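You operate a simulated robot arm through the tools that you are given. There is no shell and no other tool. Be economical: measure what you need, move in short steps, check, and stop when the job is done.

The job below is to be done with a simulated robot arm. You get a single attempt, and the scene is never put back.

TASK
Brew a small coffee with the gold capsule and serve it on the white saucer.
Fine: use the white cup under the spout, leave the lever locked and the drip tray pulled out. Set down upright: cup.

It is judged by the outcome, as a careful person would: the job done as asked, and still so three seconds after it is handed in. It fails if anything else is knocked over, pushed out of place, dropped, spilled or broken.

THE ROBOT
A 7-joint arm with a two-finger parallel gripper, fixed in place. Base frame: the origin is at the foot of the arm, x ahead of it, y to its left, z up; the work surface is at about z = 0. Lengths are in mm, angles in degrees, forces in N, time in s.
With the tool pointing down near the work surface it reaches from about 220 to 580 mm from the base axis. Its first joint turns from -66.0 to 66.0 degrees. Payload 2.5 kg.
Tool frame: the origin (TCP) lies between the finger pads and is the grasp point; the fingertips stand 23 mm ahead of it; z points along the fingers, y is the line along which they close. The gripper opens to 94 mm. The fingers are 38 mm wide and 10 mm thick; the gripper's body (54 by 96 mm) begins 39 mm behind the TCP.
Orientation is told as [roll, pitch, yaw] about the base's x, y, z axes, in that order, counted from this pose: with the fingers straight down and closing along the base's y, the tool's x points along the base's -x, its y along +y and its z along -z.

THE INTERFACE
- The arm moves only by the tool step_arm. Its arguments are lists of equal length, an entry for each row: "gripper": the opening in per cent of the stroke, from 0 (shut) to 100 (fully open); "translation": the shift along the base's x, y, z in mm, a list of three; "rotation": the turn, a rotation vector about the base's x, y, z in degrees, a list of three. In form: {"gripper": [gripper, ...], "translation": [[x, y, z], ...], "rotation": [[ax, ay, az], ...]}. A call has 1 to 8 rows; each row shifts and turns the commanded pose from where the row before left it. Each row takes 0.2 s and may step no farther than 50 mm and 8.6 degrees from the row before; otherwise, or with a gripper value out of range, the whole call is refused. A pose out of reach is approached as far as the arm can. The call stops where the force on the tool passes 70 N (or 10 N more than at its start, if that is more) or the arm is blocked; 0.2 s more then pass. Each finger travels about 108 mm/s and halts on what it meets, pressing with about 22 N; the grip force reading is that of the motor and also rises with nothing between the fingers. The clock runs only during rows and for 0.2 s after the last one: add rows that do not move to give the fingers time. The reply holds the time, the measured pose of the TCP, the force on the tool along the base axes, the opening and the grip force, in the units named above and with some noise, with the torque about the TCP (base axes, N m) and any sound that the robot's microphone picked up.
- Cameras (640 x 400 px; columns grow to the right, rows downward): "scene" is fixed at [105.1, -395.4, 558.2]; the picture's right is [0.92, -0.40, 0.00], its down [-0.17, -0.40, -0.90] and it looks along [0.36, 0.82, -0.44] (base axes); focal length 252 px, centre (320, 200). "wrist" rides on the gripper at [86, 16, -75] in the tool frame; the picture's right is [-0.18, 0.98, 0.00], its down [-0.58, -0.11, -0.81] and it looks along [-0.79, -0.15, 0.59] (tool axes); focal length 243 px, centre (320, 200). There is no depth. A picture from a camera that has moved, and an enlarged one, comes with that camera's place and axes in the base frame and with its lens.
- get_image(camera): a new picture of that camera. It takes no simulated time.
- enlarge(camera, box): a new picture of the part [left, top, right, bottom] of that camera's present view, enlarged. It takes no simulated time.
- finish_job(): hands the job in; it is judged then, once.

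Go step by step. Nothing tells you positions but the pictures and the camera data: compare them with the known pose of the tool, close in by small moves and look again before you grip or let go. The budget is 120 turns and 76 pictures, counting those below and the enlarged ones. Unless the task says otherwise, let go and move clear before handing in, and close with one line.

The tools are called after ">>>" as a command line: name --argument value ..., lists and objects as JSON in quotes. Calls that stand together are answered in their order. step_arm: Moves the arm, as the interface text tells. Its arguments: {"type":"object","properties":{"gripper":{"type":"array","items":{"type":"number"}},"translation":{"type":"array","items":{"type":"array","items":{"type":"number"}}},"rotation":{"type":"array","items":{"type":"array","items":{"type":"number"}}}},"required":["gripper","translation","rotation"]} The other tools are called the same way: get_image (camera) takes a picture; enlarge (camera, box) takes an enlarged picture of a part of a camera's view; finish_job () hands the job in.

At the start:

```text
time: 0.0
tool_pos: [290.8, 175.8, 514.1]
tool_rot: [-0.1, -0.1, 0.1]
contact_force: [-0.2, -0.3, -0.9]
wrist_torque: [-0.01, 0.0, 0.0]
width: 94.1
grasp_force: 0.0
```

scene: 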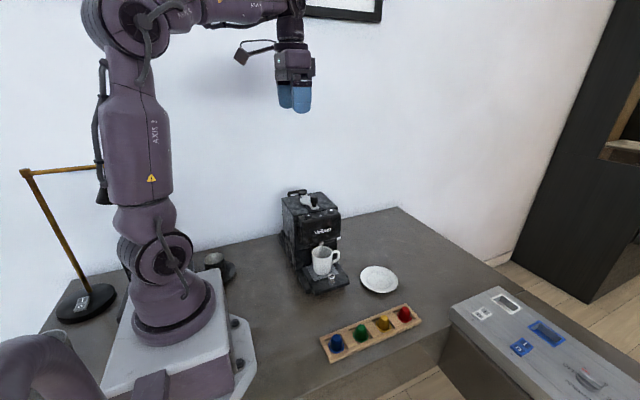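
wrist: 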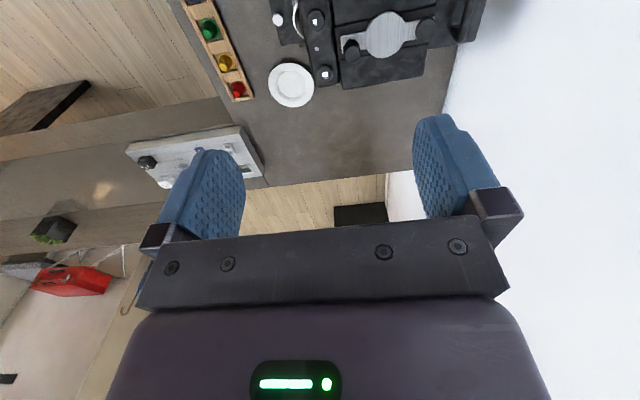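

I see a coffee machine with a white cup under its spout, a saucer to its right, and a capsule rack in front with the gold one third. I'll look closer at these first.

>>> enlarge --camera "scene" --box '[260, 170, 420, 300]'

>>> enlarge --camera "scene" --box '[310, 260, 640, 400]'

>>> enlarge --camera "wrist" --box '[180, 0, 500, 120]'

```text
3.08 times, centred on (340, 235) of scene
camera zoom: at [105.1, -395.4, 558.2], right [0.92, -0.4, 0.0], down [-0.17, -0.4, -0.9], along [0.36, 0.82, -0.44], focal length 777 px, centre (258, 92)
```

zoom: 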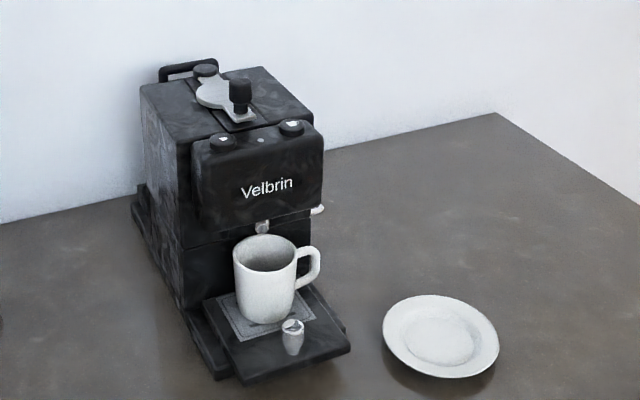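

```text
1.94 times, centred on (475, 330) of scene
camera zoom: at [105.1, -395.4, 558.2], right [0.92, -0.4, 0.0], down [-0.17, -0.4, -0.9], along [0.36, 0.82, -0.44], focal length 490 px, centre (19, -52)
```

zoom: 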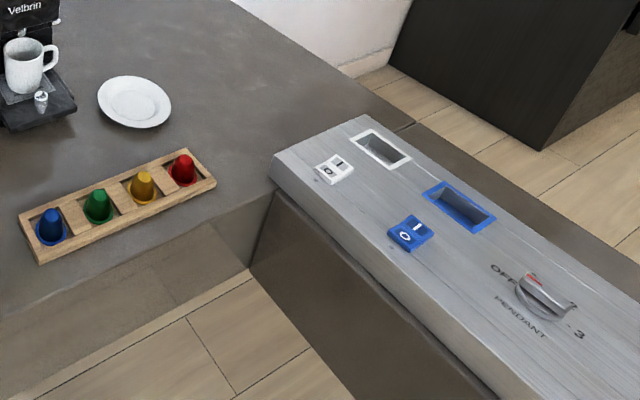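

```text
2.00 times, centred on (340, 60) of wrist
camera zoom: at [205.1, 192.1, 587.5], right [0.18, 0.98, 0.0], down [0.58, -0.11, 0.81], along [0.79, -0.15, -0.59], focal length 485 px, centre (280, 480)
```

zoom: 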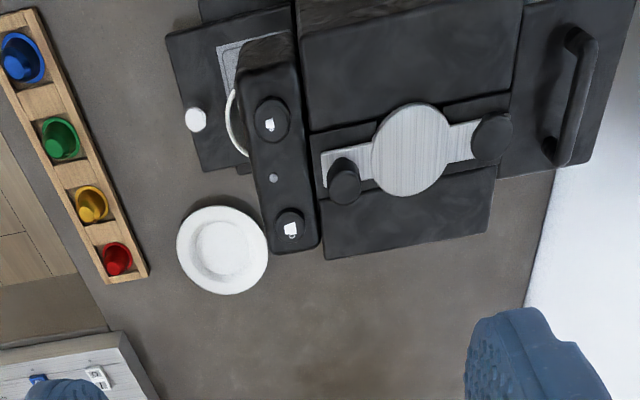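

The capsules lie along y≈-71 (gold at x≈417), the saucer at about (501, 61) and the cup at about (346, 135). I'll turn the wrist so its camera faces the machine front, for a closer look.

>>> step_arm --gripper '[100, 100, 100, 100, 100, 100]' --translation '[[0, -33, -10], [0, -33, -10], [0, -33, -10], [0, -33, -20], [0, -33, -20], [0, -33, -20]]' --rotation '[[0, 0, 8.5], [0, 0, 8.5], [0, 0, 8.5], [0, 0, 8.5], [0, 0, 8.5], [0, 0, 8.5]]'

>>> step_arm --gripper '[100, 100, 100, 100, 100]' --translation '[[10, -10, -10], [10, -10, -10], [10, -10, -10], [10, -10, -10], [10, -10, -10]]' --rotation '[[0, 0, 8], [0, 0, 8], [0, 0, 8], [0, 0, 8], [0, 0, 7]]'

>>> get_image --camera "wrist"

```text
time: 1.4
tool_pos: [289.6, -22.2, 422.4]
tool_rot: [0.0, 0.0, 51.0]
contact_force: [-1.4, 0.4, -0.2]
wrist_torque: [0.05, 0.01, 0.02]
width: 94.1
grasp_force: 0.1
```

```text
time: 2.6
tool_pos: [339.7, -72.6, 371.6]
tool_rot: [0.0, 0.0, 90.1]
contact_force: [-0.4, 0.4, 0.0]
wrist_torque: [0.02, -0.01, 0.03]
width: 94.0
grasp_force: 0.0
```

```text
70 pictures are left
camera wrist: at [324.3, -158.1, 445.8], right [-0.98, 0.18, 0.0], down [0.11, 0.58, 0.81], along [0.15, 0.79, -0.59], focal length 243 px, centre (320, 200)
```

wrist: 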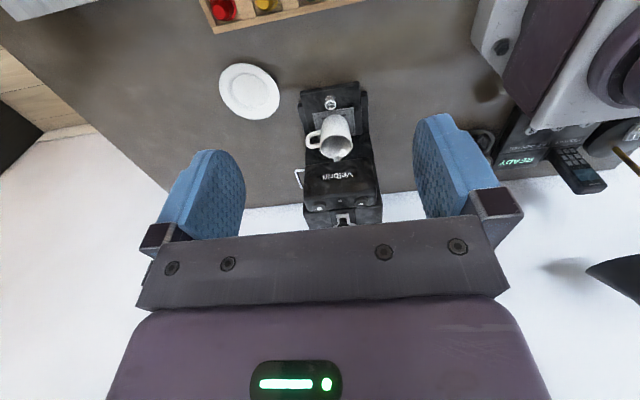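

>>> enlarge --camera "wrist" --box '[270, 70, 410, 240]'

```text
2.35 times, centred on (340, 155) of wrist
camera zoom: at [324.3, -158.1, 445.8], right [-0.98, 0.18, 0.0], down [0.11, 0.58, 0.81], along [0.15, 0.79, -0.59], focal length 571 px, centre (273, 306)
```

zoom: 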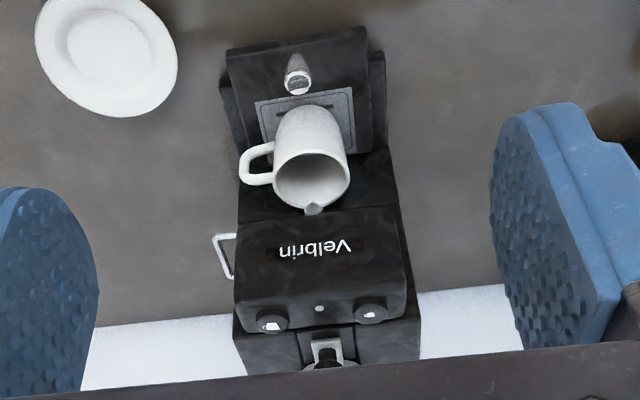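

>>> enlarge --camera "scene" --box '[280, 180, 360, 230]'

>>> enlarge --camera "scene" --box '[280, 240, 360, 300]'

```text
8.00 times, centred on (320, 205) of scene
camera zoom: at [105.1, -395.4, 558.2], right [0.92, -0.4, 0.0], down [-0.17, -0.4, -0.9], along [0.36, 0.82, -0.44], focal length 2019 px, centre (320, 160)
```

zoom: 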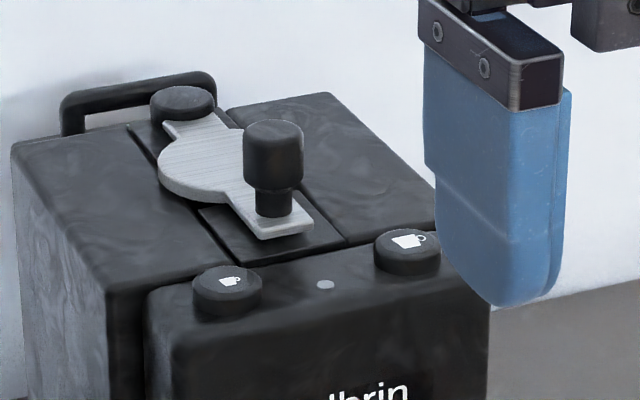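

```text
6.67 times, centred on (320, 270) of scene
camera zoom: at [105.1, -395.4, 558.2], right [0.92, -0.4, 0.0], down [-0.17, -0.4, -0.9], along [0.36, 0.82, -0.44], focal length 1683 px, centre (320, -267)
```

zoom: 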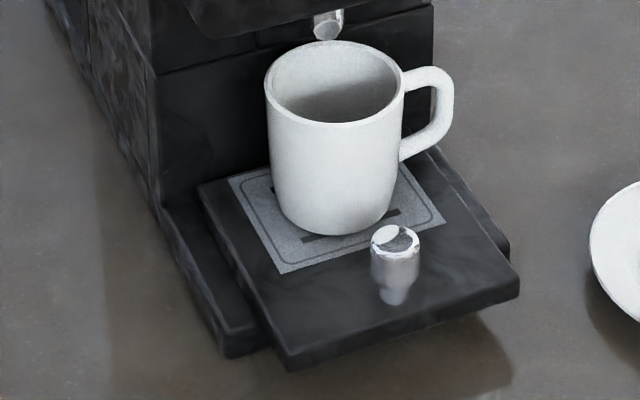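

The button on the left (-x) has the small cup, and the cup sits roughly under the spout at about (352, 150). Next I'll look at the lever and machine top from closer.

>>> step_arm --gripper '[100, 100, 100, 100, 100, 100]' --translation '[[2, 41, -3], [2, 41, -3], [2, 41, -3], [2, 41, -3], [2, 41, -3], [1, 41, 0]]' --rotation '[[0, 0, 0], [0, 0, 0], [0, 0, 0], [0, 0, 0], [0, 0, 0], [0, 0, 0]]'

>>> get_image --camera "wrist"

>>> enlarge --camera "scene" --box '[260, 130, 360, 230]'

```text
time: 4.0
tool_pos: [350.0, 173.9, 355.6]
tool_rot: [0.1, 0.0, 89.9]
contact_force: [0.4, -0.3, 0.4]
wrist_torque: [-0.02, 0.0, 0.0]
width: 94.0
grasp_force: 0.0
```

```text
66 pictures are left
camera wrist: at [335.1, 87.6, 429.9], right [-0.98, 0.19, 0.0], down [0.11, 0.58, 0.81], along [0.15, 0.79, -0.59], focal length 243 px, centre (320, 200)
```

wrist: 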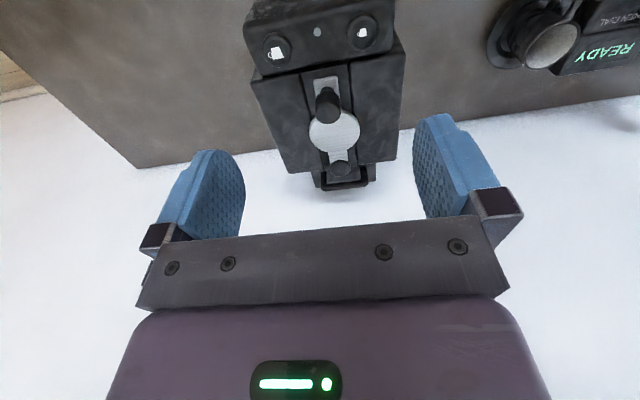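

```text
4.00 times, centred on (310, 180) of scene
camera zoom: at [105.1, -395.4, 558.2], right [0.92, -0.4, 0.0], down [-0.17, -0.4, -0.9], along [0.36, 0.82, -0.44], focal length 1010 px, centre (360, 280)
```

zoom: 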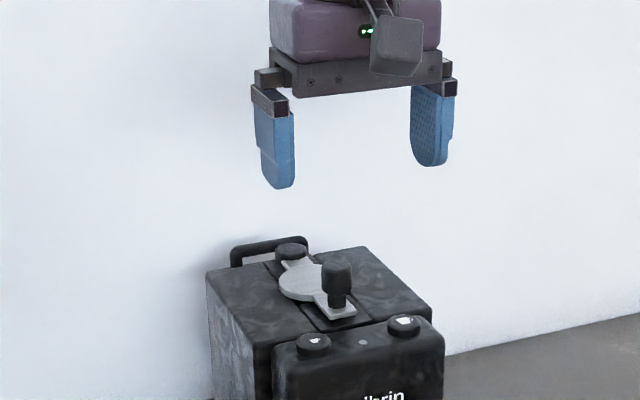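

>>> enlarge --camera "wrist" --box '[240, 0, 420, 200]'

```text
2.00 times, centred on (330, 100) of wrist
camera zoom: at [335.1, 87.6, 429.9], right [-0.98, 0.19, 0.0], down [0.11, 0.58, 0.81], along [0.15, 0.79, -0.59], focal length 485 px, centre (300, 400)
```

zoom: 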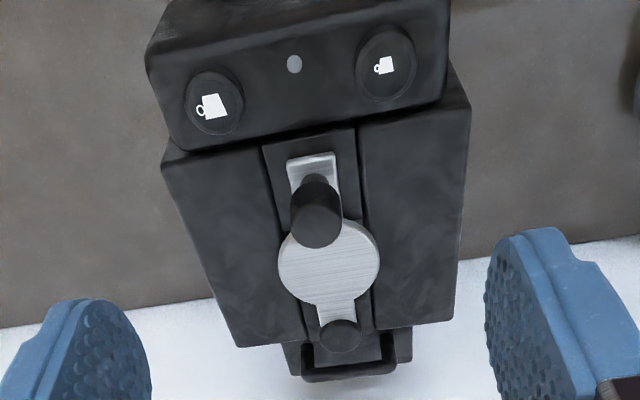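

The machine is nearly square to the base. The small button is at about (317, 167, 214), the lever knob top at about (350, 205, 250) and the lever's rear pivot at about (351, 304). I'll lower over the knob with the fingers straddling it in x.

>>> step_arm --gripper '[100, 100, 100, 100, 100]' --translation '[[0, 16, -20], [0, 15, -20], [0, 0, -25], [0, 0, -25], [0, 0, -19]]' --rotation '[[0, 0, 0], [0, 0, 0], [0, 0, 0], [0, 0, 0], [0, 0, 0]]'

>>> enlarge --camera "scene" --box '[260, 130, 360, 230]'

```text
time: 5.2
tool_pos: [352.4, 205.4, 248.2]
tool_rot: [0.0, -0.1, 89.9]
contact_force: [-0.3, 0.3, 0.1]
wrist_torque: [0.05, 0.01, 0.01]
width: 93.9
grasp_force: 0.1
```

```text
4.00 times, centred on (310, 180) of scene
camera zoom: at [105.1, -395.4, 558.2], right [0.92, -0.4, 0.0], down [-0.17, -0.4, -0.9], along [0.36, 0.82, -0.44], focal length 1010 px, centre (360, 280)
```

zoom: 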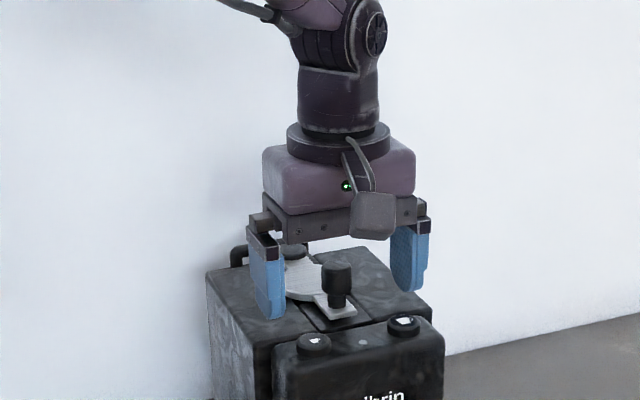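

Well aligned with the knob. I'll close on it and watch the forces.

>>> step_arm --gripper '[45, 30, 20, 20]' --translation '[[0, 0, 0], [0, 0, 0], [0, 0, 0], [0, 0, 0]]' --rotation '[[0, 0, 0], [0, 0, 0], [0, 0, 0], [0, 0, 0]]'

```text
time: 6.2
tool_pos: [353.1, 204.2, 248.9]
tool_rot: [0.1, -0.1, 90.0]
contact_force: [0.1, -0.7, -2.2]
wrist_torque: [-0.06, -0.02, -0.1]
width: 21.3
grasp_force: 44.7
```

I have the knob, 21 mm wide. I'll test with a tiny lift.

>>> step_arm --gripper '[15, 15]' --translation '[[0, 0, 4], [0, 0, 4]]' --rotation '[[0, 0, 0], [0, 0, 0]]'

>>> enlarge --camera "scene" --box '[280, 180, 360, 230]'

```text
time: 6.8
tool_pos: [350.5, 203.3, 256.1]
tool_rot: [0.4, 0.2, 90.1]
contact_force: [0.0, 0.9, -36.5]
wrist_torque: [-0.12, 0.04, 0.01]
width: 21.4
grasp_force: 45.6
```

```text
8.00 times, centred on (320, 205) of scene
camera zoom: at [105.3, -395.3, 558.2], right [0.92, -0.4, 0.0], down [-0.17, -0.4, -0.9], along [0.36, 0.82, -0.44], focal length 2019 px, centre (320, 160)
```

zoom: 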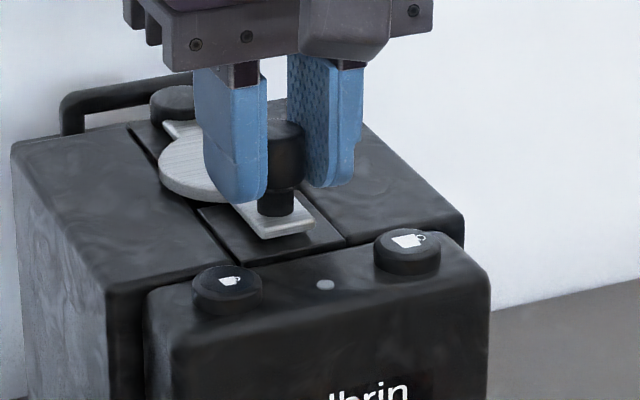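

It resists lifting at 36 N without moving, so it likely swings sideways. I'll go back down and test a small sideways push.

>>> step_arm --gripper '[15, 15, 15, 15]' --translation '[[0, 0, -5], [0, 0, -2], [4, 0, 0], [4, 0, 0]]' --rotation '[[0, 0, 0], [0, 0, 0], [0, 0, 2], [0, 0, 2]]'

```text
time: 7.8
tool_pos: [359.7, 205.1, 252.9]
tool_rot: [-0.4, -0.2, 93.9]
contact_force: [3.0, -6.4, 36.0]
wrist_torque: [0.02, 0.15, -0.1]
width: 21.3
grasp_force: 44.8
```

It swings with little side force. I'll follow the arc about (351, 304) toward +x, easing up slightly in z first.

>>> step_arm --gripper '[15, 15, 15, 15]' --translation '[[0, 0, 3], [13.8, 1.6, 0], [13.3, 4, 0], [12.7, 5.9, 0]]' --rotation '[[0, 0, 0], [0, 0, 8], [0, 0, 8], [0, 0, 8]]'

>>> enlarge --camera "scene" --box '[260, 160, 380, 240]'

```text
time: 8.8
tool_pos: [398.5, 217.6, 251.7]
tool_rot: [0.1, 0.0, 118.3]
contact_force: [-4.3, 6.6, 14.1]
wrist_torque: [-0.61, -0.24, 0.14]
width: 21.3
grasp_force: 44.7
```

```text
5.00 times, centred on (320, 200) of scene
camera zoom: at [105.0, -395.4, 558.2], right [0.92, -0.4, 0.0], down [-0.17, -0.4, -0.9], along [0.36, 0.82, -0.44], focal length 1262 px, centre (320, 200)
```

zoom: 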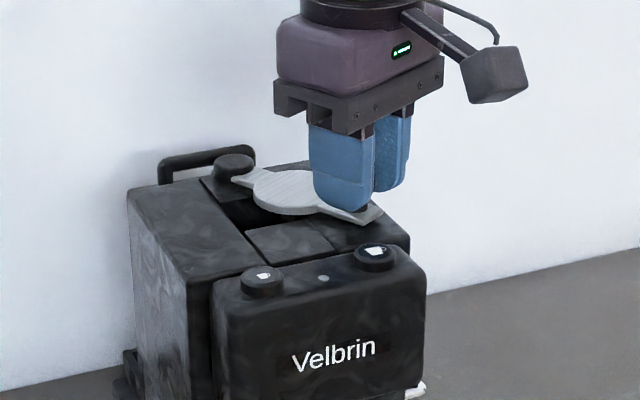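

The lever swings open, revealing the chamber. I'll continue the arc.

>>> step_arm --gripper '[15, 15, 15, 15, 15]' --translation '[[11.7, 7.6, 1], [10.5, 9.2, 0], [9, 10.5, 0], [7.6, 11.6, 0], [5.8, 12.6, 0]]' --rotation '[[0, 0, 8], [0, 0, 8], [0, 0, 8], [0, 0, 8], [0, 0, 8]]'

>>> enlarge --camera "scene" --box '[260, 160, 380, 240]'

```text
time: 10.0
tool_pos: [442.8, 268.6, 252.8]
tool_rot: [0.3, -0.3, 158.2]
contact_force: [-15.0, 5.6, -16.9]
wrist_torque: [-0.01, -0.19, 0.07]
width: 21.1
grasp_force: 44.6
```

```text
5.00 times, centred on (320, 200) of scene
camera zoom: at [105.2, -395.3, 558.2], right [0.92, -0.4, 0.0], down [-0.17, -0.4, -0.9], along [0.36, 0.82, -0.44], focal length 1262 px, centre (320, 200)
```

zoom: 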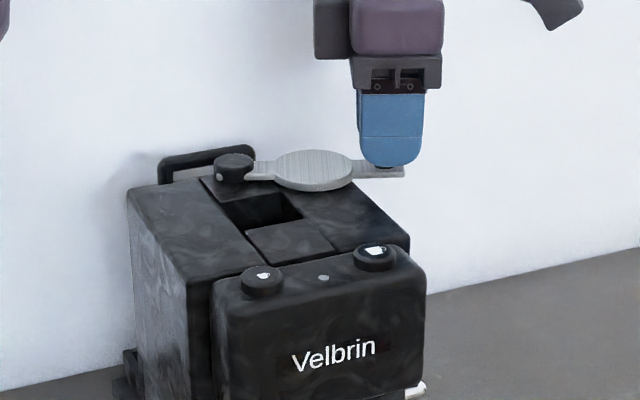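

The opening is visible. A bit more swing will give finger clearance.

>>> step_arm --gripper '[15, 15, 15]' --translation '[[1.5, 11.6, 0], [1, 13.0, 0], [0, 0, 0]]' --rotation '[[0, 0, 8], [0, 0, 8], [0, 0, 0]]'

```text
time: 10.8
tool_pos: [448.0, 285.3, 253.3]
tool_rot: [1.2, -0.1, 173.6]
contact_force: [-17.6, -49.8, -6.7]
wrist_torque: [-0.28, -0.35, 0.23]
width: 21.3
grasp_force: 44.7
```

The lever met its stop at about 80°. I'll ease off, open, and lift away.

>>> step_arm --gripper '[15, 15, 60, 60, 60, 60]' --translation '[[-2, -5, 0], [0, 0, 0], [0, 0, 0], [0, 0, 0], [0, 0, 25], [0, 0, 45]]' --rotation '[[0, 0, 0], [0, 0, 0], [0, 0, 0], [0, 0, 0], [0, 0, 0], [0, 0, 0]]'

>>> enlarge --camera "scene" --box '[260, 160, 380, 240]'

```text
time: 12.2
tool_pos: [445.1, 286.7, 324.3]
tool_rot: [-0.1, 0.0, 173.9]
contact_force: [-0.2, 0.4, -0.3]
wrist_torque: [0.01, 0.0, 0.0]
width: 56.5
grasp_force: 0.0
```

```text
5.00 times, centred on (320, 200) of scene
camera zoom: at [105.1, -395.4, 558.2], right [0.92, -0.4, 0.0], down [-0.17, -0.4, -0.9], along [0.36, 0.82, -0.44], focal length 1262 px, centre (320, 200)
```

zoom: 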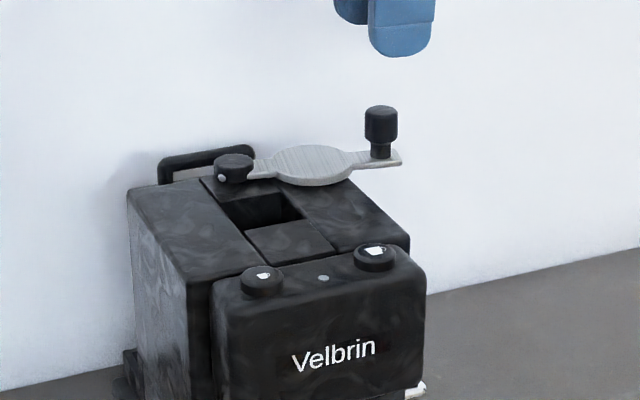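

The lever is open and the chamber mouth is near (350, 251). Now I'll move back over toward the gold capsule and look at the rack.

>>> step_arm --gripper '[60, 60, 60, 60, 60]' --translation '[[0, -42, 0], [0, -42, 0], [0, -42, 0], [0, -42, 0], [0, -42, 0]]' --rotation '[[0, 0, -8.4], [0, 0, -8.4], [0, 0, -8.4], [0, 0, -8.4], [0, 0, -8.4]]'

>>> step_arm --gripper '[60, 60, 60, 60, 60]' --translation '[[-5, -42, -21], [-5, -42, -21], [-5, -42, -21], [-5, -41, -21], [-5, -41, -21]]' --rotation '[[0, 0, -8.4], [0, 0, -8.4], [0, 0, -8.4], [0, 0, -8.4], [0, 0, -8.4]]'

>>> get_image --camera "wrist"

>>> enlarge --camera "scene" --box '[310, 290, 430, 370]'

```text
time: 13.4
tool_pos: [446.2, 78.2, 324.3]
tool_rot: [0.0, 0.0, 131.7]
contact_force: [0.2, 0.3, -0.3]
wrist_torque: [-0.03, -0.01, 0.02]
width: 56.3
grasp_force: 0.2
```

```text
time: 14.6
tool_pos: [419.8, -130.7, 221.2]
tool_rot: [0.0, 0.1, 89.8]
contact_force: [-0.1, 1.5, 0.3]
wrist_torque: [0.0, 0.02, 0.01]
width: 56.5
grasp_force: 0.0
```

```text
58 pictures are left
camera wrist: at [404.9, -217.2, 295.1], right [-0.98, 0.19, 0.0], down [0.11, 0.58, 0.81], along [0.15, 0.79, -0.59], focal length 243 px, centre (320, 200)
```

wrist: 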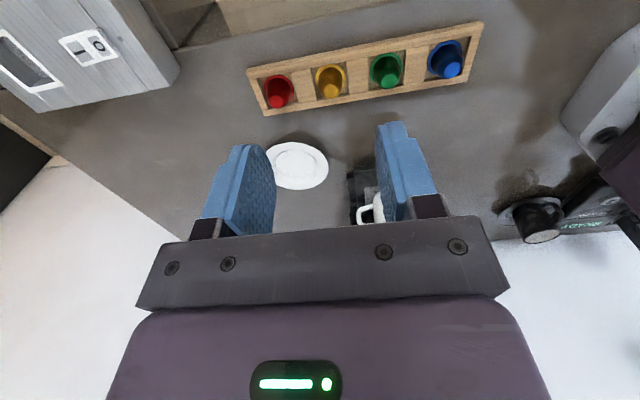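

```text
5.00 times, centred on (370, 330) of scene
camera zoom: at [105.1, -395.3, 558.2], right [0.92, -0.4, 0.0], down [-0.17, -0.4, -0.9], along [0.36, 0.82, -0.44], focal length 1262 px, centre (70, -450)
```

zoom: 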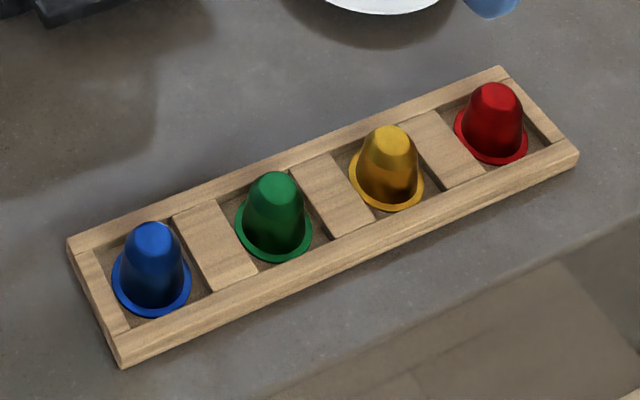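

The gold capsule stands narrow-end up, with its top at about (418, -74.5, 41). I'll go above it and check before descending.

>>> step_arm --gripper '[70, 70, 70, 70, 70]' --translation '[[-1, 28, -15], [-1, 28, -25], [0, 0, -40], [0, 0, -35], [0, 0, -15]]' --rotation '[[0, 0, 0], [0, 0, 0], [0, 0, 0], [0, 0, 0], [0, 0, 0]]'

>>> get_image --camera "wrist"

>>> enlarge --camera "scene" --box '[310, 290, 430, 370]'

```text
time: 15.8
tool_pos: [417.9, -74.7, 88.5]
tool_rot: [0.0, 0.0, 90.0]
contact_force: [0.5, 0.0, -0.3]
wrist_torque: [0.03, -0.03, 0.02]
width: 65.8
grasp_force: 0.0
```

```text
56 pictures are left
camera wrist: at [402.1, -161.3, 162.5], right [-0.98, 0.19, 0.0], down [0.11, 0.58, 0.81], along [0.15, 0.79, -0.59], focal length 243 px, centre (320, 200)
```

wrist: 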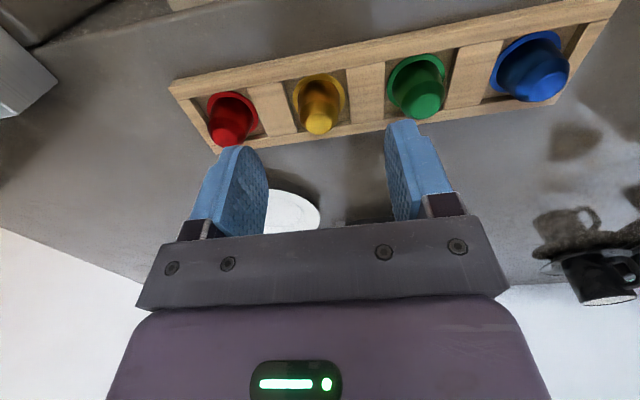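

```text
5.00 times, centred on (370, 330) of scene
camera zoom: at [105.1, -395.4, 558.2], right [0.92, -0.4, 0.0], down [-0.17, -0.4, -0.9], along [0.36, 0.82, -0.44], focal length 1262 px, centre (70, -450)
```

zoom: 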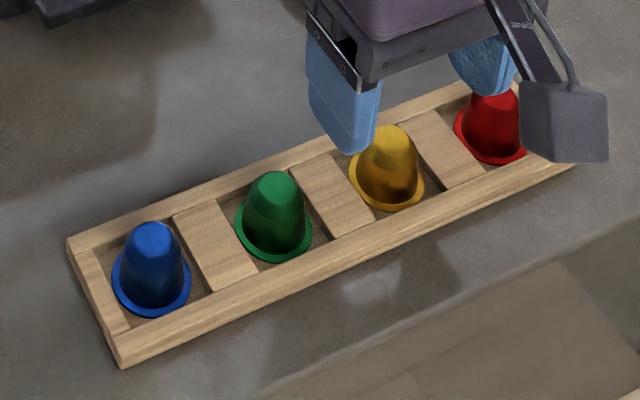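

Alignment agrees (419, -75). I'll descend so the fingertips are just above the rack rails, then close.

>>> step_arm --gripper '[58, 58, 58, 58]' --translation '[[0.5, 0, 0], [0, 0, -20], [0, 0, -15], [0, 0, -9]]' --rotation '[[0, 0, 0], [0, 0, 0], [0, 0, 0], [0, 0, 0]]'

>>> get_image --camera "wrist"

>>> enlarge --camera "scene" --box '[340, 290, 420, 350]'

```text
time: 16.8
tool_pos: [418.5, -74.1, 45.0]
tool_rot: [0.0, 0.0, 90.0]
contact_force: [-0.4, 0.8, -0.4]
wrist_torque: [-0.01, 0.02, -0.01]
width: 54.6
grasp_force: 0.1
```

```text
54 pictures are left
camera wrist: at [402.6, -161.2, 118.6], right [-0.98, 0.18, 0.0], down [0.11, 0.58, 0.81], along [0.15, 0.79, -0.59], focal length 243 px, centre (320, 200)
```

wrist: 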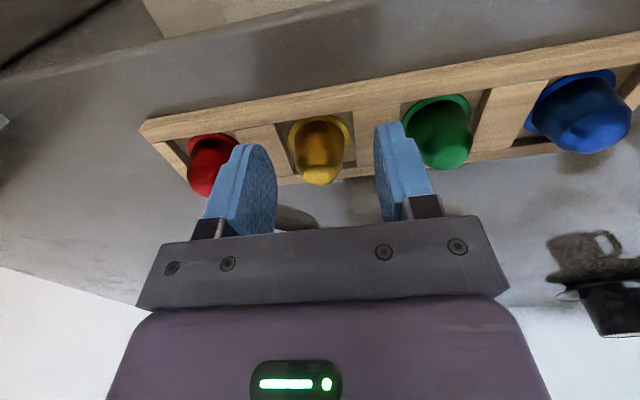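

```text
6.67 times, centred on (380, 320) of scene
camera zoom: at [105.1, -395.4, 558.2], right [0.92, -0.4, 0.0], down [-0.17, -0.4, -0.9], along [0.36, 0.82, -0.44], focal length 1683 px, centre (-80, -600)
```

zoom: 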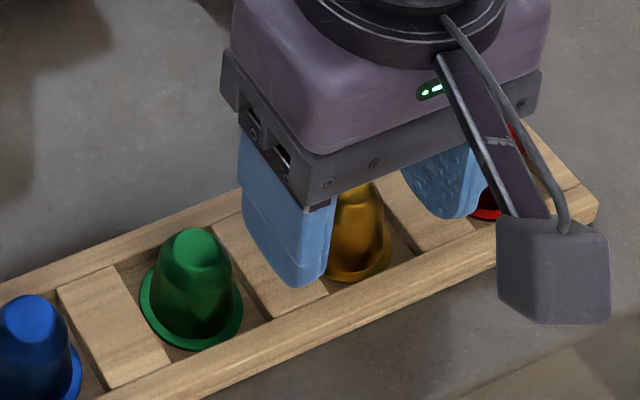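

>>> step_arm --gripper '[58, 35, 20, 15, 15]' --translation '[[0, 0, -3], [0, 0, 0], [0, 0, 0], [0, 0, 0], [0, 0, 0]]' --rotation '[[0, 0, 0], [0, 0, 0], [0, 0, 0], [0, 0, 0], [0, 0, 0]]'

>>> step_arm --gripper '[15, 15, 15]' --translation '[[0, 0, 10], [0, 0, 25], [0, 0, 25]]' --rotation '[[0, 0, 0], [0, 0, 0], [0, 0, 0]]'

>>> get_image --camera "wrist"

>>> enlarge --camera "scene" --box '[330, 260, 430, 330]'

```text
time: 18.0
tool_pos: [418.6, -73.8, 42.3]
tool_rot: [0.0, 0.0, 89.9]
contact_force: [0.2, -0.2, -0.7]
wrist_torque: [-0.01, 0.03, -0.01]
width: 20.3
grasp_force: 22.1
```

```text
time: 18.8
tool_pos: [418.2, -74.9, 103.5]
tool_rot: [0.1, 0.0, 90.0]
contact_force: [0.2, 0.0, -0.1]
wrist_torque: [0.0, 0.01, -0.04]
width: 20.2
grasp_force: 22.1
```

```text
52 pictures are left
camera wrist: at [402.1, -160.7, 177.4], right [-0.98, 0.18, 0.0], down [0.11, 0.58, 0.81], along [0.15, 0.79, -0.59], focal length 243 px, centre (320, 200)
```

wrist: 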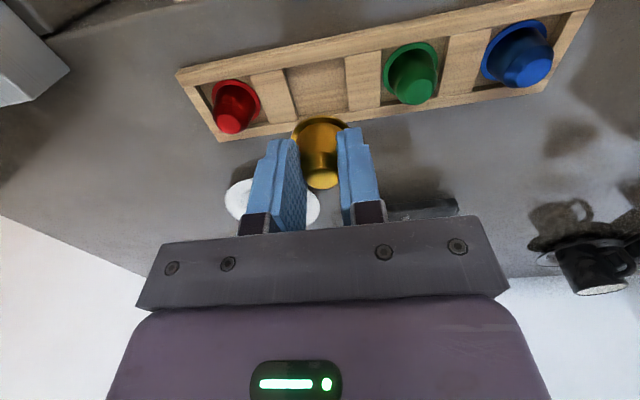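

```text
5.71 times, centred on (380, 295) of scene
camera zoom: at [105.1, -395.4, 558.2], right [0.92, -0.4, 0.0], down [-0.17, -0.4, -0.9], along [0.36, 0.82, -0.44], focal length 1442 px, centre (-23, -343)
```

zoom: 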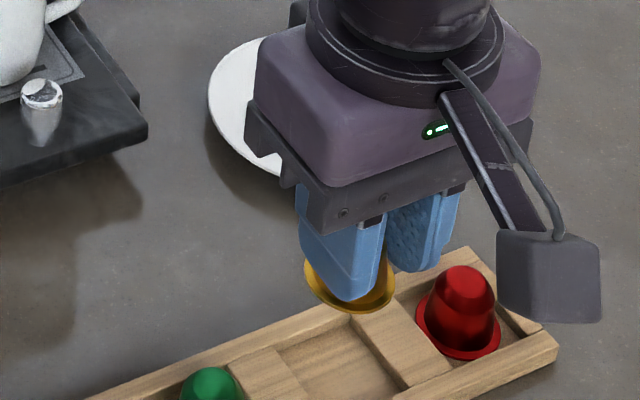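

The capsule is held upright. I'll raise it and carry it above the chamber.

>>> step_arm --gripper '[15, 15, 15, 15, 15, 15]' --translation '[[0, 0, 45], [0, 0, 45], [0, 10, 45], [0, 30, 45], [-10, 42, 15], [-12, 42, 0]]' --rotation '[[0, 0, 0], [0, 0, 0], [0, 0, 0], [0, 0, 0], [0, 0, 0], [0, 0, 0]]'

>>> step_arm --gripper '[15, 15, 15, 15, 15, 15]' --translation '[[-12, 42, 0], [-12, 42, 0], [-12, 42, 0], [-10, 42, 0], [0, 34, 0], [0, 0, 0]]' --rotation '[[0, 0, 0], [0, 0, 0], [0, 0, 0], [0, 0, 0], [0, 0, 0], [0, 0, 0]]'

>>> get_image --camera "wrist"

>>> enlarge --camera "wrist" --box '[240, 30, 420, 200]'

>>> enlarge --camera "scene" --box '[260, 140, 380, 220]'

```text
refused: row 4 steps farther than a row can; nothing moved
```

```text
time: 19.9
tool_pos: [372.4, 94.9, 101.7]
tool_rot: [0.4, 1.4, 89.3]
contact_force: [0.3, -3.9, 0.1]
wrist_torque: [0.33, 0.0, 0.06]
width: 20.0
grasp_force: 22.4
stopped in row 5: the force on the tool passed its limit at 104 N (the readings are from after the stop); the commanded pose is now the measured one
```

```text
50 pictures are left
camera wrist: at [356.9, 10.4, 177.7], right [-0.98, 0.2, 0.0], down [0.12, 0.6, 0.79], along [0.15, 0.77, -0.61], focal length 243 px, centre (320, 200)
```

wrist: 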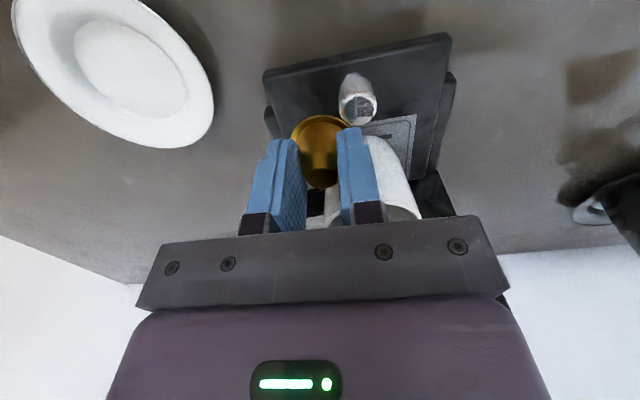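

```text
2.35 times, centred on (330, 115) of wrist
camera zoom: at [356.9, 10.4, 177.7], right [-0.98, 0.2, 0.0], down [0.12, 0.6, 0.79], along [0.15, 0.77, -0.61], focal length 571 px, centre (296, 400)
```

zoom: 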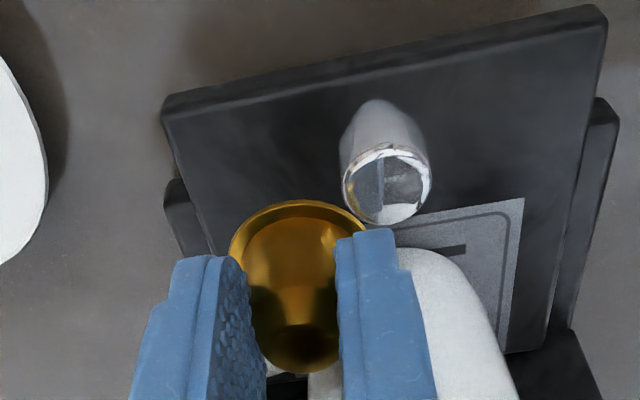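

```text
5.00 times, centred on (320, 180) of scene
camera zoom: at [105.1, -395.4, 558.2], right [0.92, -0.4, 0.0], down [-0.17, -0.4, -0.9], along [0.36, 0.82, -0.44], focal length 1262 px, centre (320, 300)
```

zoom: 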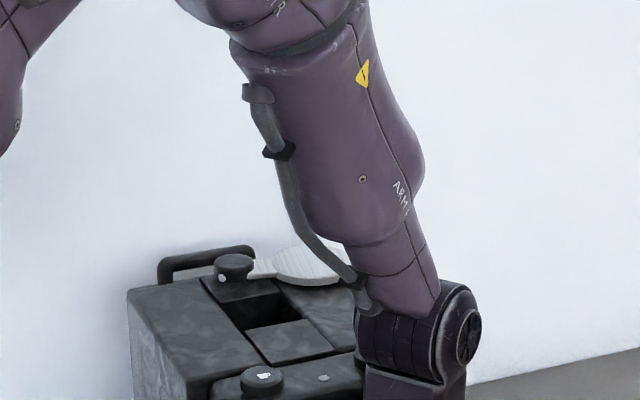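

That was my mistake: the lift was refused (its row was too long), but I had queued the traverse with it, so the arm ran in low and hit something. I'll back straight out along the path and check for damage.

>>> step_arm --gripper '[15, 15, 15, 15]' --translation '[[3, -15, 0], [10, -35, 0], [10, -40, 0], [0, 0, 0]]' --rotation '[[0, 0, 0], [0, 0, 0], [0, 0, 0], [0, 0, 0]]'

>>> get_image --camera "scene"

>>> enlarge --camera "scene" --box '[260, 170, 420, 300]'

```text
time: 20.9
tool_pos: [393.5, 5.0, 98.8]
tool_rot: [0.4, 1.4, 89.4]
contact_force: [0.5, 0.0, -0.2]
wrist_torque: [0.01, -0.01, -0.01]
width: 20.2
grasp_force: 22.3
```

```text
47 pictures are left
```

scene: 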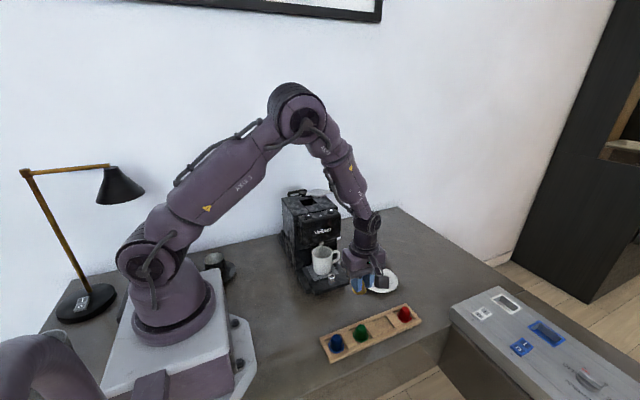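

```text
3.08 times, centred on (340, 235) of scene
camera zoom: at [105.1, -395.4, 558.2], right [0.92, -0.4, 0.0], down [-0.17, -0.4, -0.9], along [0.36, 0.82, -0.44], focal length 777 px, centre (258, 92)
```

zoom: 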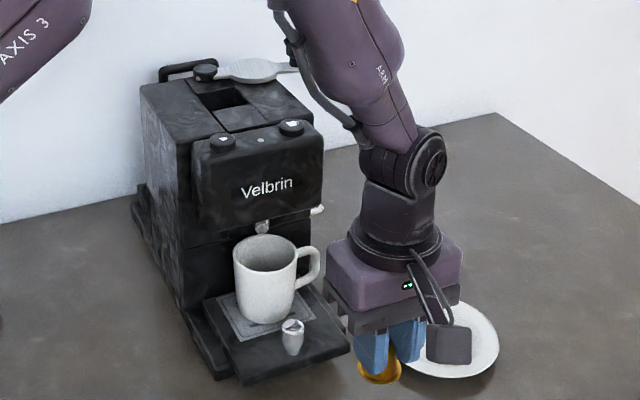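

The machine, cup, and saucer look unmoved compared with before, and the capsule is still held. Now I'll rise straight up first and check it.

>>> step_arm --gripper '[15, 15, 15, 15, 15, 15]' --translation '[[0, 0, 40], [0, 0, 40], [0, 0, 40], [0, 0, 40], [0, 0, 40], [0, 0, 0]]' --rotation '[[-0.4, -1.4, 0.6], [0, 0, 0], [0, 0, 0], [0, 0, 0], [0, 0, 0], [0, 0, 0]]'

>>> enlarge --camera "scene" --box '[280, 170, 420, 300]'

```text
time: 22.4
tool_pos: [395.4, 4.7, 303.9]
tool_rot: [-0.9, 1.8, 89.9]
contact_force: [0.7, -0.3, -0.4]
wrist_torque: [0.04, -0.01, 0.02]
width: 19.6
grasp_force: 21.5
```

```text
3.08 times, centred on (350, 235) of scene
camera zoom: at [105.1, -395.4, 558.2], right [0.92, -0.4, 0.0], down [-0.17, -0.4, -0.9], along [0.36, 0.82, -0.44], focal length 777 px, centre (228, 92)
```

zoom: 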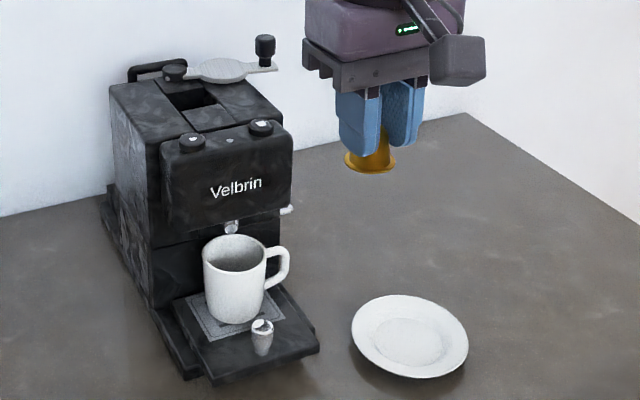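

I'll correct the slight tilt and move over the chamber at safe height.

>>> step_arm --gripper '[15, 15, 15, 15, 15, 15, 15, 15]' --translation '[[0, 0, 0], [-8, 41, 0], [-8, 41, 0], [-8, 41, 0], [-8, 41, 0], [-8, 41, 0], [-5, 41, 0], [0, 0, 0]]' --rotation '[[1.8, 0.9, 0], [0, 0, 0], [0, 0, 0], [0, 0, 0], [0, 0, 0], [0, 0, 0], [0, 0, 0], [0, 0, 0]]'

>>> enlarge --camera "wrist" --box '[240, 30, 420, 200]'

>>> enlarge --camera "scene" --box '[260, 150, 380, 230]'

```text
time: 24.1
tool_pos: [349.7, 254.0, 300.1]
tool_rot: [-0.1, 0.1, 89.9]
contact_force: [0.4, -0.2, -0.5]
wrist_torque: [-0.01, 0.07, 0.01]
width: 20.0
grasp_force: 22.0
```

```text
2.35 times, centred on (330, 115) of wrist
camera zoom: at [333.9, 167.3, 374.2], right [-0.98, 0.19, 0.0], down [0.11, 0.58, 0.81], along [0.15, 0.79, -0.59], focal length 571 px, centre (296, 400)
```

zoom: 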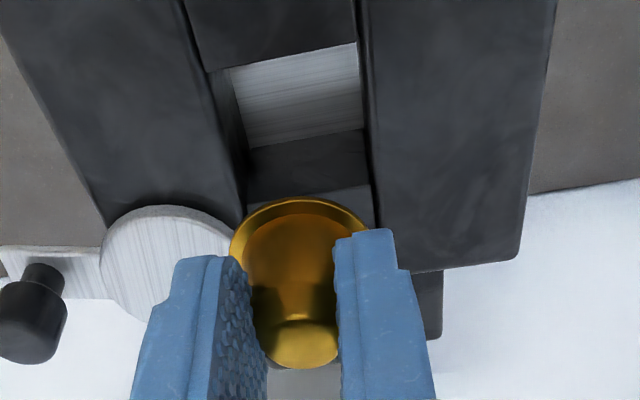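

```text
5.00 times, centred on (320, 190) of scene
camera zoom: at [105.1, -395.3, 558.2], right [0.92, -0.4, 0.0], down [-0.17, -0.4, -0.9], along [0.36, 0.82, -0.44], focal length 1262 px, centre (320, 250)
```

zoom: 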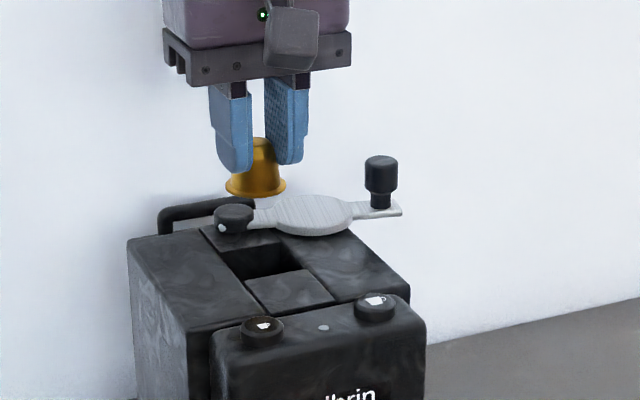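

The hole spans about x 330–368, y 233–275 (center 349.5, 254). The capsule may be tilted a little in the grip, so I'll look closer.

>>> enlarge --camera "scene" --box '[290, 160, 330, 195]'

>>> enlarge --camera "wrist" --box '[290, 100, 360, 200]'

```text
11.43 times, centred on (310, 178) of scene
camera zoom: at [105.1, -395.3, 558.2], right [0.92, -0.4, 0.0], down [-0.17, -0.4, -0.9], along [0.36, 0.82, -0.44], focal length 2885 px, centre (434, 457)
```

zoom: 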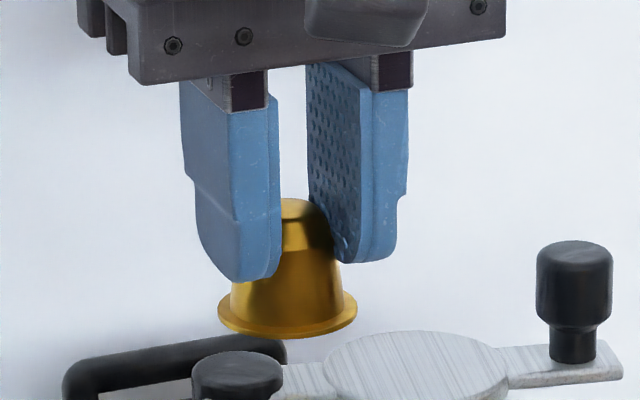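

```text
4.00 times, centred on (325, 150) of wrist
camera zoom: at [333.9, 167.3, 374.2], right [-0.98, 0.19, 0.0], down [0.11, 0.58, 0.81], along [0.15, 0.79, -0.59], focal length 970 px, centre (300, 400)
```

zoom: 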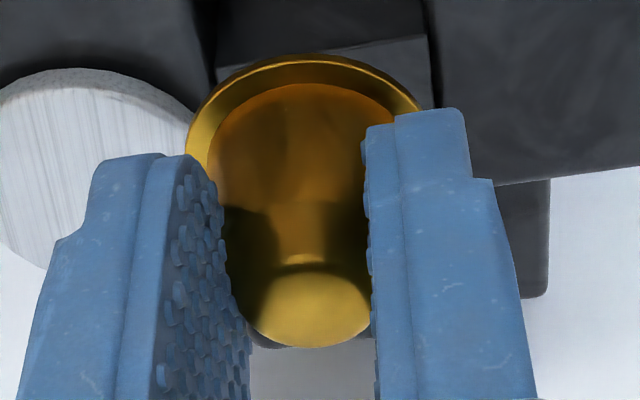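

The tilt is only a few degrees. I'll shift 2 mm toward -y and descend to just above the opening, then look.

>>> step_arm --gripper '[15, 15, 15, 15]' --translation '[[0, -2, -20], [0, 0, -15], [0, 0, -10], [0, 0, 0]]' --rotation '[[0, 0, 0], [0, 0, 0], [0, 0, 0], [0, 0, 0]]'

>>> enlarge --camera "wrist" --box '[250, 50, 390, 200]'

>>> enlarge --camera "scene" --box '[280, 165, 340, 205]'

```text
time: 25.1
tool_pos: [351.0, 249.6, 253.8]
tool_rot: [-0.2, 0.0, 89.9]
contact_force: [0.0, -0.2, -0.6]
wrist_torque: [0.0, 0.02, 0.04]
width: 19.4
grasp_force: 21.9
```

```text
2.67 times, centred on (320, 125) of wrist
camera zoom: at [334.8, 163.7, 329.0], right [-0.98, 0.19, 0.0], down [0.11, 0.58, 0.81], along [0.15, 0.79, -0.59], focal length 647 px, centre (320, 400)
```

zoom: 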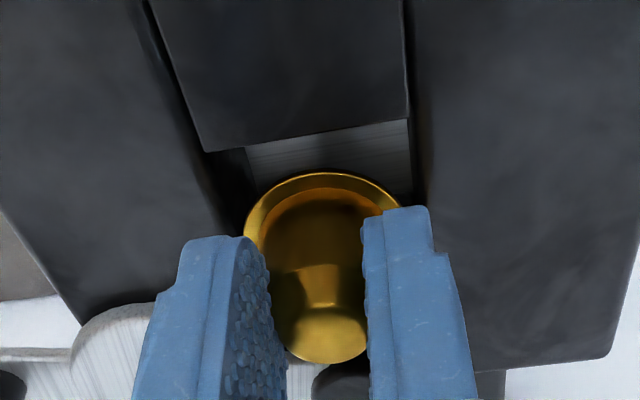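

```text
10.00 times, centred on (310, 185) of scene
camera zoom: at [105.1, -395.4, 558.2], right [0.92, -0.4, 0.0], down [-0.17, -0.4, -0.9], along [0.36, 0.82, -0.44], focal length 2524 px, centre (420, 350)
```

zoom: 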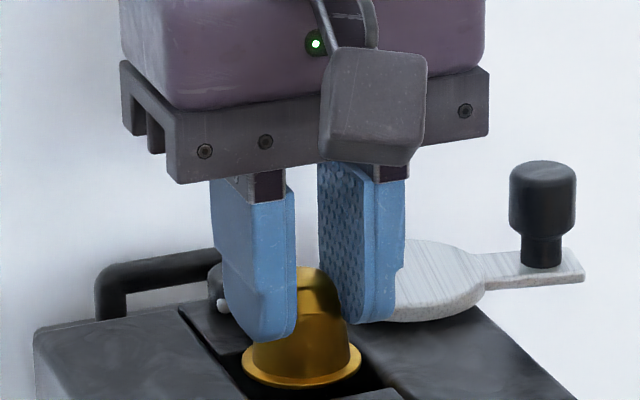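

Rim is nearly centred over the opening (≈351, 253). I'll nudge -0.8 in x and lower gently.

>>> step_arm --gripper '[15, 15, 15, 15, 15]' --translation '[[-0.8, 0.5, -3], [0, 0, -3], [0, 0, -3], [0, 0, -3], [0, 0, -2]]' --rotation '[[0, 0, 0], [0, 0, 0], [0, 0, 0], [0, 0, 0], [0, 0, 0]]'

>>> enlarge --camera "wrist" --box '[250, 50, 390, 200]'

>>> enlarge --camera "scene" --box '[280, 165, 340, 205]'

```text
time: 26.4
tool_pos: [350.0, 250.7, 242.0]
tool_rot: [-0.1, -0.1, 89.8]
contact_force: [2.1, -0.9, 22.2]
wrist_torque: [0.49, -0.03, -0.04]
width: 22.8
grasp_force: 21.8
```

```text
2.67 times, centred on (320, 125) of wrist
camera zoom: at [334.3, 163.7, 316.4], right [-0.98, 0.19, 0.0], down [0.11, 0.58, 0.81], along [0.15, 0.79, -0.59], focal length 647 px, centre (320, 400)
```

zoom: 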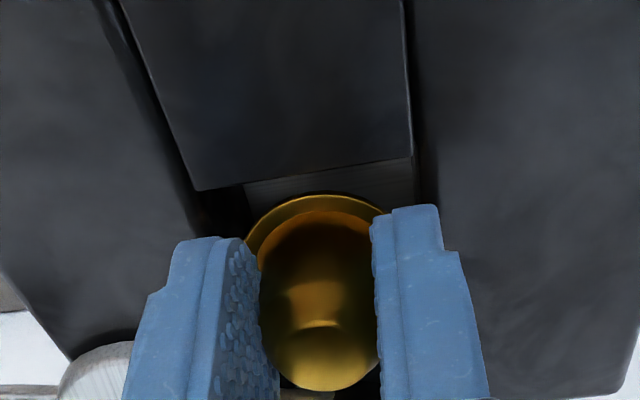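

```text
10.00 times, centred on (310, 185) of scene
camera zoom: at [105.0, -395.4, 558.1], right [0.92, -0.4, 0.0], down [-0.17, -0.4, -0.9], along [0.36, 0.82, -0.44], focal length 2524 px, centre (420, 350)
```

zoom: 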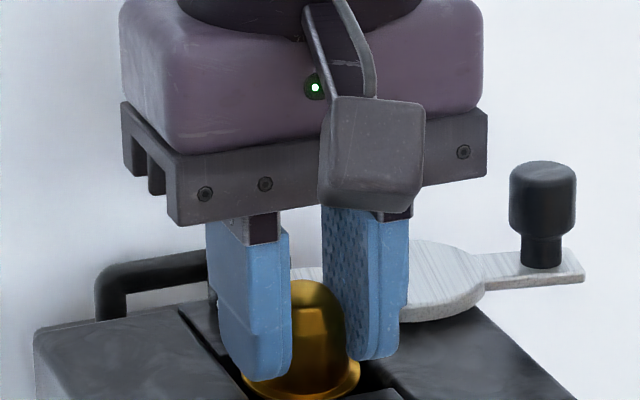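

It touched on the north edge (torque +x), with about a 5 mm gap on the south side. I'll lift 3 mm, shift 2.5 mm toward -y and lower again.

>>> step_arm --gripper '[15, 15, 15, 15, 15]' --translation '[[0, 0, 3], [0, -2.5, 0], [0, 0, -2], [0, 0, -2], [0, 0, -1.5]]' --rotation '[[0, 0, 0], [0, 0, 0], [0, 0, 0], [0, 0, 0], [0, 0, 0]]'

>>> enlarge --camera "wrist" --box '[250, 50, 390, 200]'

>>> enlarge --camera "scene" --box '[290, 175, 330, 205]'

```text
time: 27.6
tool_pos: [349.3, 247.6, 239.9]
tool_rot: [-0.1, 0.2, 89.9]
contact_force: [1.0, 0.0, -0.7]
wrist_torque: [0.0, 0.0, 0.03]
width: 22.7
grasp_force: 22.1
```

```text
2.67 times, centred on (320, 125) of wrist
camera zoom: at [334.2, 161.2, 313.4], right [-0.98, 0.19, 0.0], down [0.11, 0.58, 0.81], along [0.15, 0.79, -0.59], focal length 647 px, centre (320, 400)
```

zoom: 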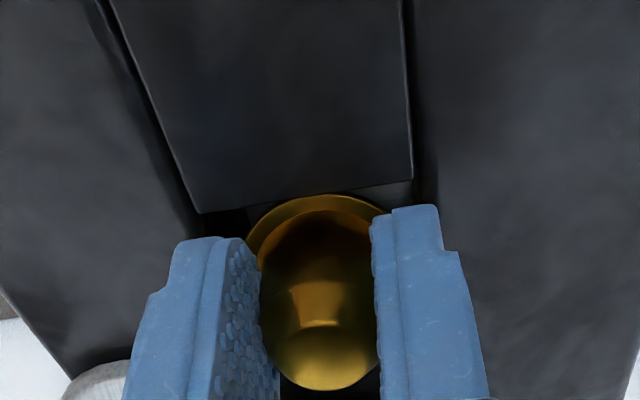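

```text
13.33 times, centred on (310, 190) of scene
camera zoom: at [105.1, -395.4, 558.2], right [0.92, -0.4, 0.0], down [-0.17, -0.4, -0.9], along [0.36, 0.82, -0.44], focal length 3366 px, centre (453, 333)
```

zoom: 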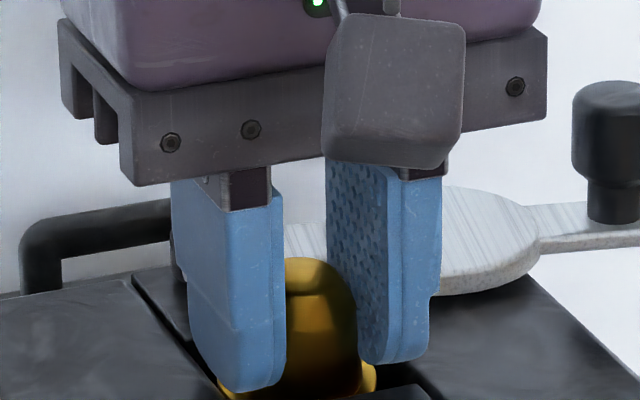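

No contact now. I'll lower a little more.

>>> step_arm --gripper '[15, 15, 15]' --translation '[[0, 0, -1.5], [0, 0, -1.5], [0, 0, 0]]' --rotation '[[0, 0, 0], [0, 0, 0], [0, 0, 0]]'

>>> enlarge --camera "wrist" --box '[250, 50, 390, 200]'

```text
time: 28.4
tool_pos: [350.1, 248.7, 236.9]
tool_rot: [-0.2, 0.0, 89.9]
contact_force: [-5.5, -6.5, 22.4]
wrist_torque: [-0.29, 0.59, 0.06]
width: 22.9
grasp_force: 22.1
```

```text
2.67 times, centred on (320, 125) of wrist
camera zoom: at [334.4, 161.1, 312.1], right [-0.98, 0.19, 0.0], down [0.11, 0.58, 0.81], along [0.15, 0.79, -0.59], focal length 647 px, centre (320, 400)
```

zoom: 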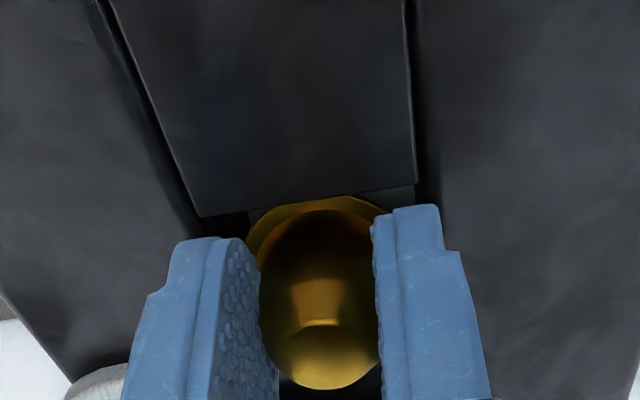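

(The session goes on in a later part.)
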